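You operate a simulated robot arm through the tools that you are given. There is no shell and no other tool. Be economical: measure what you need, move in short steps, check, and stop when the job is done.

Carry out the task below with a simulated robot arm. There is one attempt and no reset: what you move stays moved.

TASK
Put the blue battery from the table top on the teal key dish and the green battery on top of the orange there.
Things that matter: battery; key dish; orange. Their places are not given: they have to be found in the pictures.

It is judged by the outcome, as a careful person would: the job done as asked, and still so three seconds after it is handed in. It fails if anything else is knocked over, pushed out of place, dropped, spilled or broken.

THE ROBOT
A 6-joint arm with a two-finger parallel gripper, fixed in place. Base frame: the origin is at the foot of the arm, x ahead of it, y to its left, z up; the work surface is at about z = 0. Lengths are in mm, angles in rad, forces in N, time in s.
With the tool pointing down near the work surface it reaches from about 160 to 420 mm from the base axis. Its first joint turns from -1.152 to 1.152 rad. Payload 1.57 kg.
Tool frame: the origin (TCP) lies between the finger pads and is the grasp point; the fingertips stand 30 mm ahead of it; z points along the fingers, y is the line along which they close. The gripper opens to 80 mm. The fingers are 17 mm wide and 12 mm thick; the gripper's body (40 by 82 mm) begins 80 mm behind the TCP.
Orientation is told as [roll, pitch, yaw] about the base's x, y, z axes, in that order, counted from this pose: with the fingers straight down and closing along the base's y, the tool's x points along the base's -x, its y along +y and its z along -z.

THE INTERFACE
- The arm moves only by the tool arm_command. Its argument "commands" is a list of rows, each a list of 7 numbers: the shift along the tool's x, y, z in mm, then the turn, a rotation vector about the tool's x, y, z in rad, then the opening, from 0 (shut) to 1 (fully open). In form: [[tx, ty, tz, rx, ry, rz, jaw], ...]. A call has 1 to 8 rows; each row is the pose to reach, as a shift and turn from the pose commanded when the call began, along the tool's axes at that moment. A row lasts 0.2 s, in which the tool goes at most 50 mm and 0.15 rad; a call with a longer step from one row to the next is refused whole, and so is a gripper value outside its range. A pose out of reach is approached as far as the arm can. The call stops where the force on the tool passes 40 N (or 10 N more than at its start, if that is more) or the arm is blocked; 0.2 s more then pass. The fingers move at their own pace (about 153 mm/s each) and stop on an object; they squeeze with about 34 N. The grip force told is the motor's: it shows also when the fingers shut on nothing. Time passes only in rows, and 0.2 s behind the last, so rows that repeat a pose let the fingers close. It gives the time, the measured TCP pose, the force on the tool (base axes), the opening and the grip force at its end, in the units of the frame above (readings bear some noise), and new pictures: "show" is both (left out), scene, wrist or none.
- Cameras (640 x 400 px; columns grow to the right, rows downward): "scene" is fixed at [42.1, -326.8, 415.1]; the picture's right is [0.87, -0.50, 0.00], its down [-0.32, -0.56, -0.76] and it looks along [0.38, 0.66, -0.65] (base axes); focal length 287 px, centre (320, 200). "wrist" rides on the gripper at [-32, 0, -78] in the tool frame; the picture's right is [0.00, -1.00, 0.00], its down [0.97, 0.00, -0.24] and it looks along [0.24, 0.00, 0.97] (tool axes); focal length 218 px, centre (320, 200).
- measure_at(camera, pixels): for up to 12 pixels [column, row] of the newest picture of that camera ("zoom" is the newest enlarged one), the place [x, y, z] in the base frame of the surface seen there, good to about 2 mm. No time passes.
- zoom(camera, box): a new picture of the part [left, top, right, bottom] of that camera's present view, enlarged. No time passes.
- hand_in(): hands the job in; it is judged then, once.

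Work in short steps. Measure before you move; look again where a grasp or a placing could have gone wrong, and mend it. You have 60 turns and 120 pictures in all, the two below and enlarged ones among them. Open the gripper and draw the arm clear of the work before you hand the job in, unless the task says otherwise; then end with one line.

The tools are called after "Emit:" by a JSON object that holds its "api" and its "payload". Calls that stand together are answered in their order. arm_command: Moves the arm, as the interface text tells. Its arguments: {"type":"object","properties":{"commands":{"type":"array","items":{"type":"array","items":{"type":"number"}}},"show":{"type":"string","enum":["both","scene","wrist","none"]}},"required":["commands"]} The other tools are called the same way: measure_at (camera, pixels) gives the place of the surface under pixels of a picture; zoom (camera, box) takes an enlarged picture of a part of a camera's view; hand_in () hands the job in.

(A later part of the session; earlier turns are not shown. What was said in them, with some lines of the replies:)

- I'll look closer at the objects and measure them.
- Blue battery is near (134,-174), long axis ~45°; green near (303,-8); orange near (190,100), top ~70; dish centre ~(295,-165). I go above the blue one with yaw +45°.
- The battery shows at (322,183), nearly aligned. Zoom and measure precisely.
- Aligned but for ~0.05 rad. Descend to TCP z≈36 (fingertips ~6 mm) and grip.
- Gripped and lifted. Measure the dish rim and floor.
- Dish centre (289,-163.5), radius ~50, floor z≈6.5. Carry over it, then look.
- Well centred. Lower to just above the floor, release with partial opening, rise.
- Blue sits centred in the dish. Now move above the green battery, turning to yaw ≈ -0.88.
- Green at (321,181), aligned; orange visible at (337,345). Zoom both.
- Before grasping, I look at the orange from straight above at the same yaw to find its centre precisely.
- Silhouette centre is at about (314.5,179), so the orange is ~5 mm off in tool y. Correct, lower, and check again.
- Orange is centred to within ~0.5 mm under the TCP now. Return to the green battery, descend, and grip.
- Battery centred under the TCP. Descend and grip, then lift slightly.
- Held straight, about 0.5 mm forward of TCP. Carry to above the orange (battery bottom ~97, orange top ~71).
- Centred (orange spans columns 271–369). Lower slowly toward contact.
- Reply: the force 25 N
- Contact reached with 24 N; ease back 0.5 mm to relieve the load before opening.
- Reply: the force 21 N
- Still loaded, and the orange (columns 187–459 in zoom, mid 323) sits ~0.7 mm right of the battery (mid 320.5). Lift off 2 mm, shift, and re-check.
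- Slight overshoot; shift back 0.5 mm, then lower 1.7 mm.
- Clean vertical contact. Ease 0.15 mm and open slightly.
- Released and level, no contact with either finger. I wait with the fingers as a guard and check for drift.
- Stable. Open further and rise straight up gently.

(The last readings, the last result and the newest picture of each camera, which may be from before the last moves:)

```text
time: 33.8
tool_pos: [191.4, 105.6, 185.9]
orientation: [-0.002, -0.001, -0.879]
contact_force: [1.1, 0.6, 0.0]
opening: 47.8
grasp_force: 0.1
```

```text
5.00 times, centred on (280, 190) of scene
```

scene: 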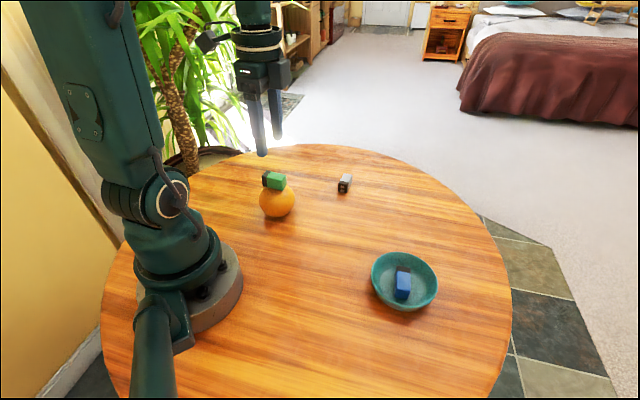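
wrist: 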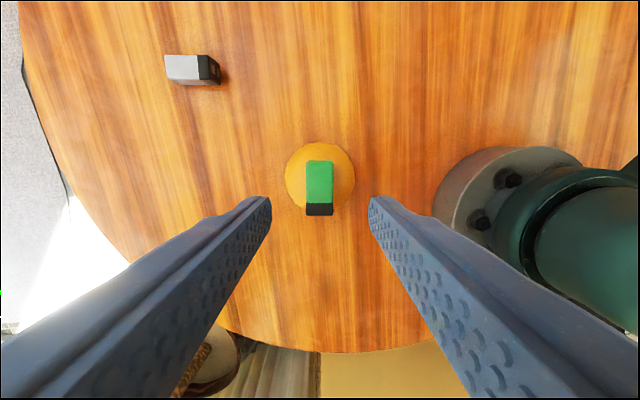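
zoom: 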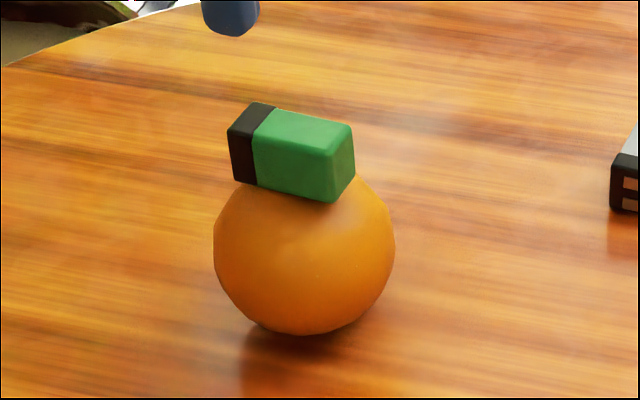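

The green battery rests level on the orange. Draw the arm clear sideways and check once more.

Emit:
{"api": "arm_command", "payload": {"commands": [[-30, 5, -10, 0, 0, 0, 1], [-60, 10, -10, 0, 0, 0, 1], [-90, 15, -10, 0, 0, 0, 1], [-110, 15, -10, 0, 0, 0, 1], [-110, 15, -10, 0, 0, 0, 1], [-110, 15, -10, 0, 0, 0, 1], [-110, 15, -10, 0, 0, 0, 1]], "show": "scene"}}

Emit:
{"api": "zoom", "payload": {"camera": "scene", "box": [250, 150, 310, 230]}}

```text
time: 35.4
tool_pos: [274.4, 30.9, 196.4]
orientation: [0.0, 0.0, -0.878]
contact_force: [0.4, -0.2, 0.4]
opening: 79.9
grasp_force: 0.1
```

scene: 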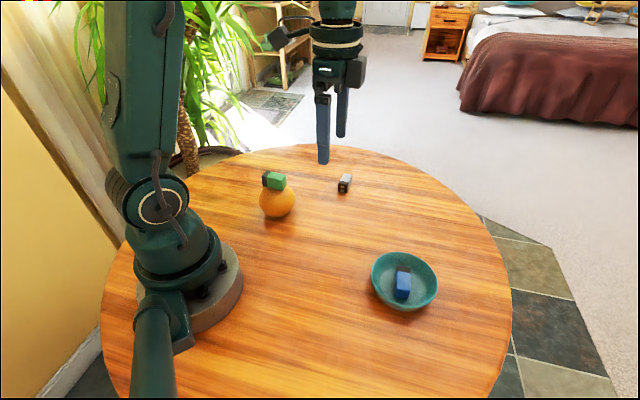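

```text
5.00 times, centred on (280, 190) of scene
```

zoom: 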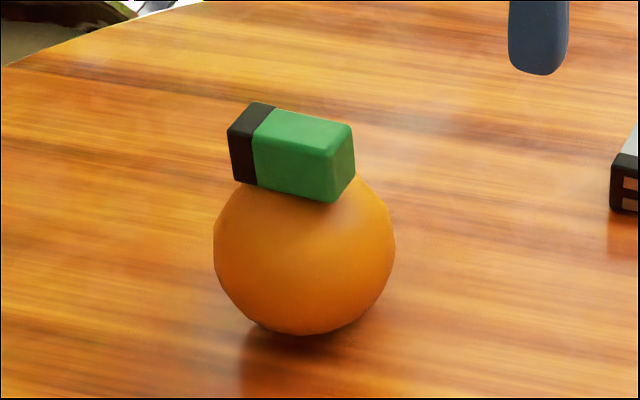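

Nothing has moved and the arm is clear, so I hand in.

Emit:
{"api": "hand_in", "payload": {}}

```text
The job is handed in.
```

The blue battery is in the teal key dish and the green battery is balanced on top of the orange; both were still in the last picture before I handed the job in, and nothing else was moved.
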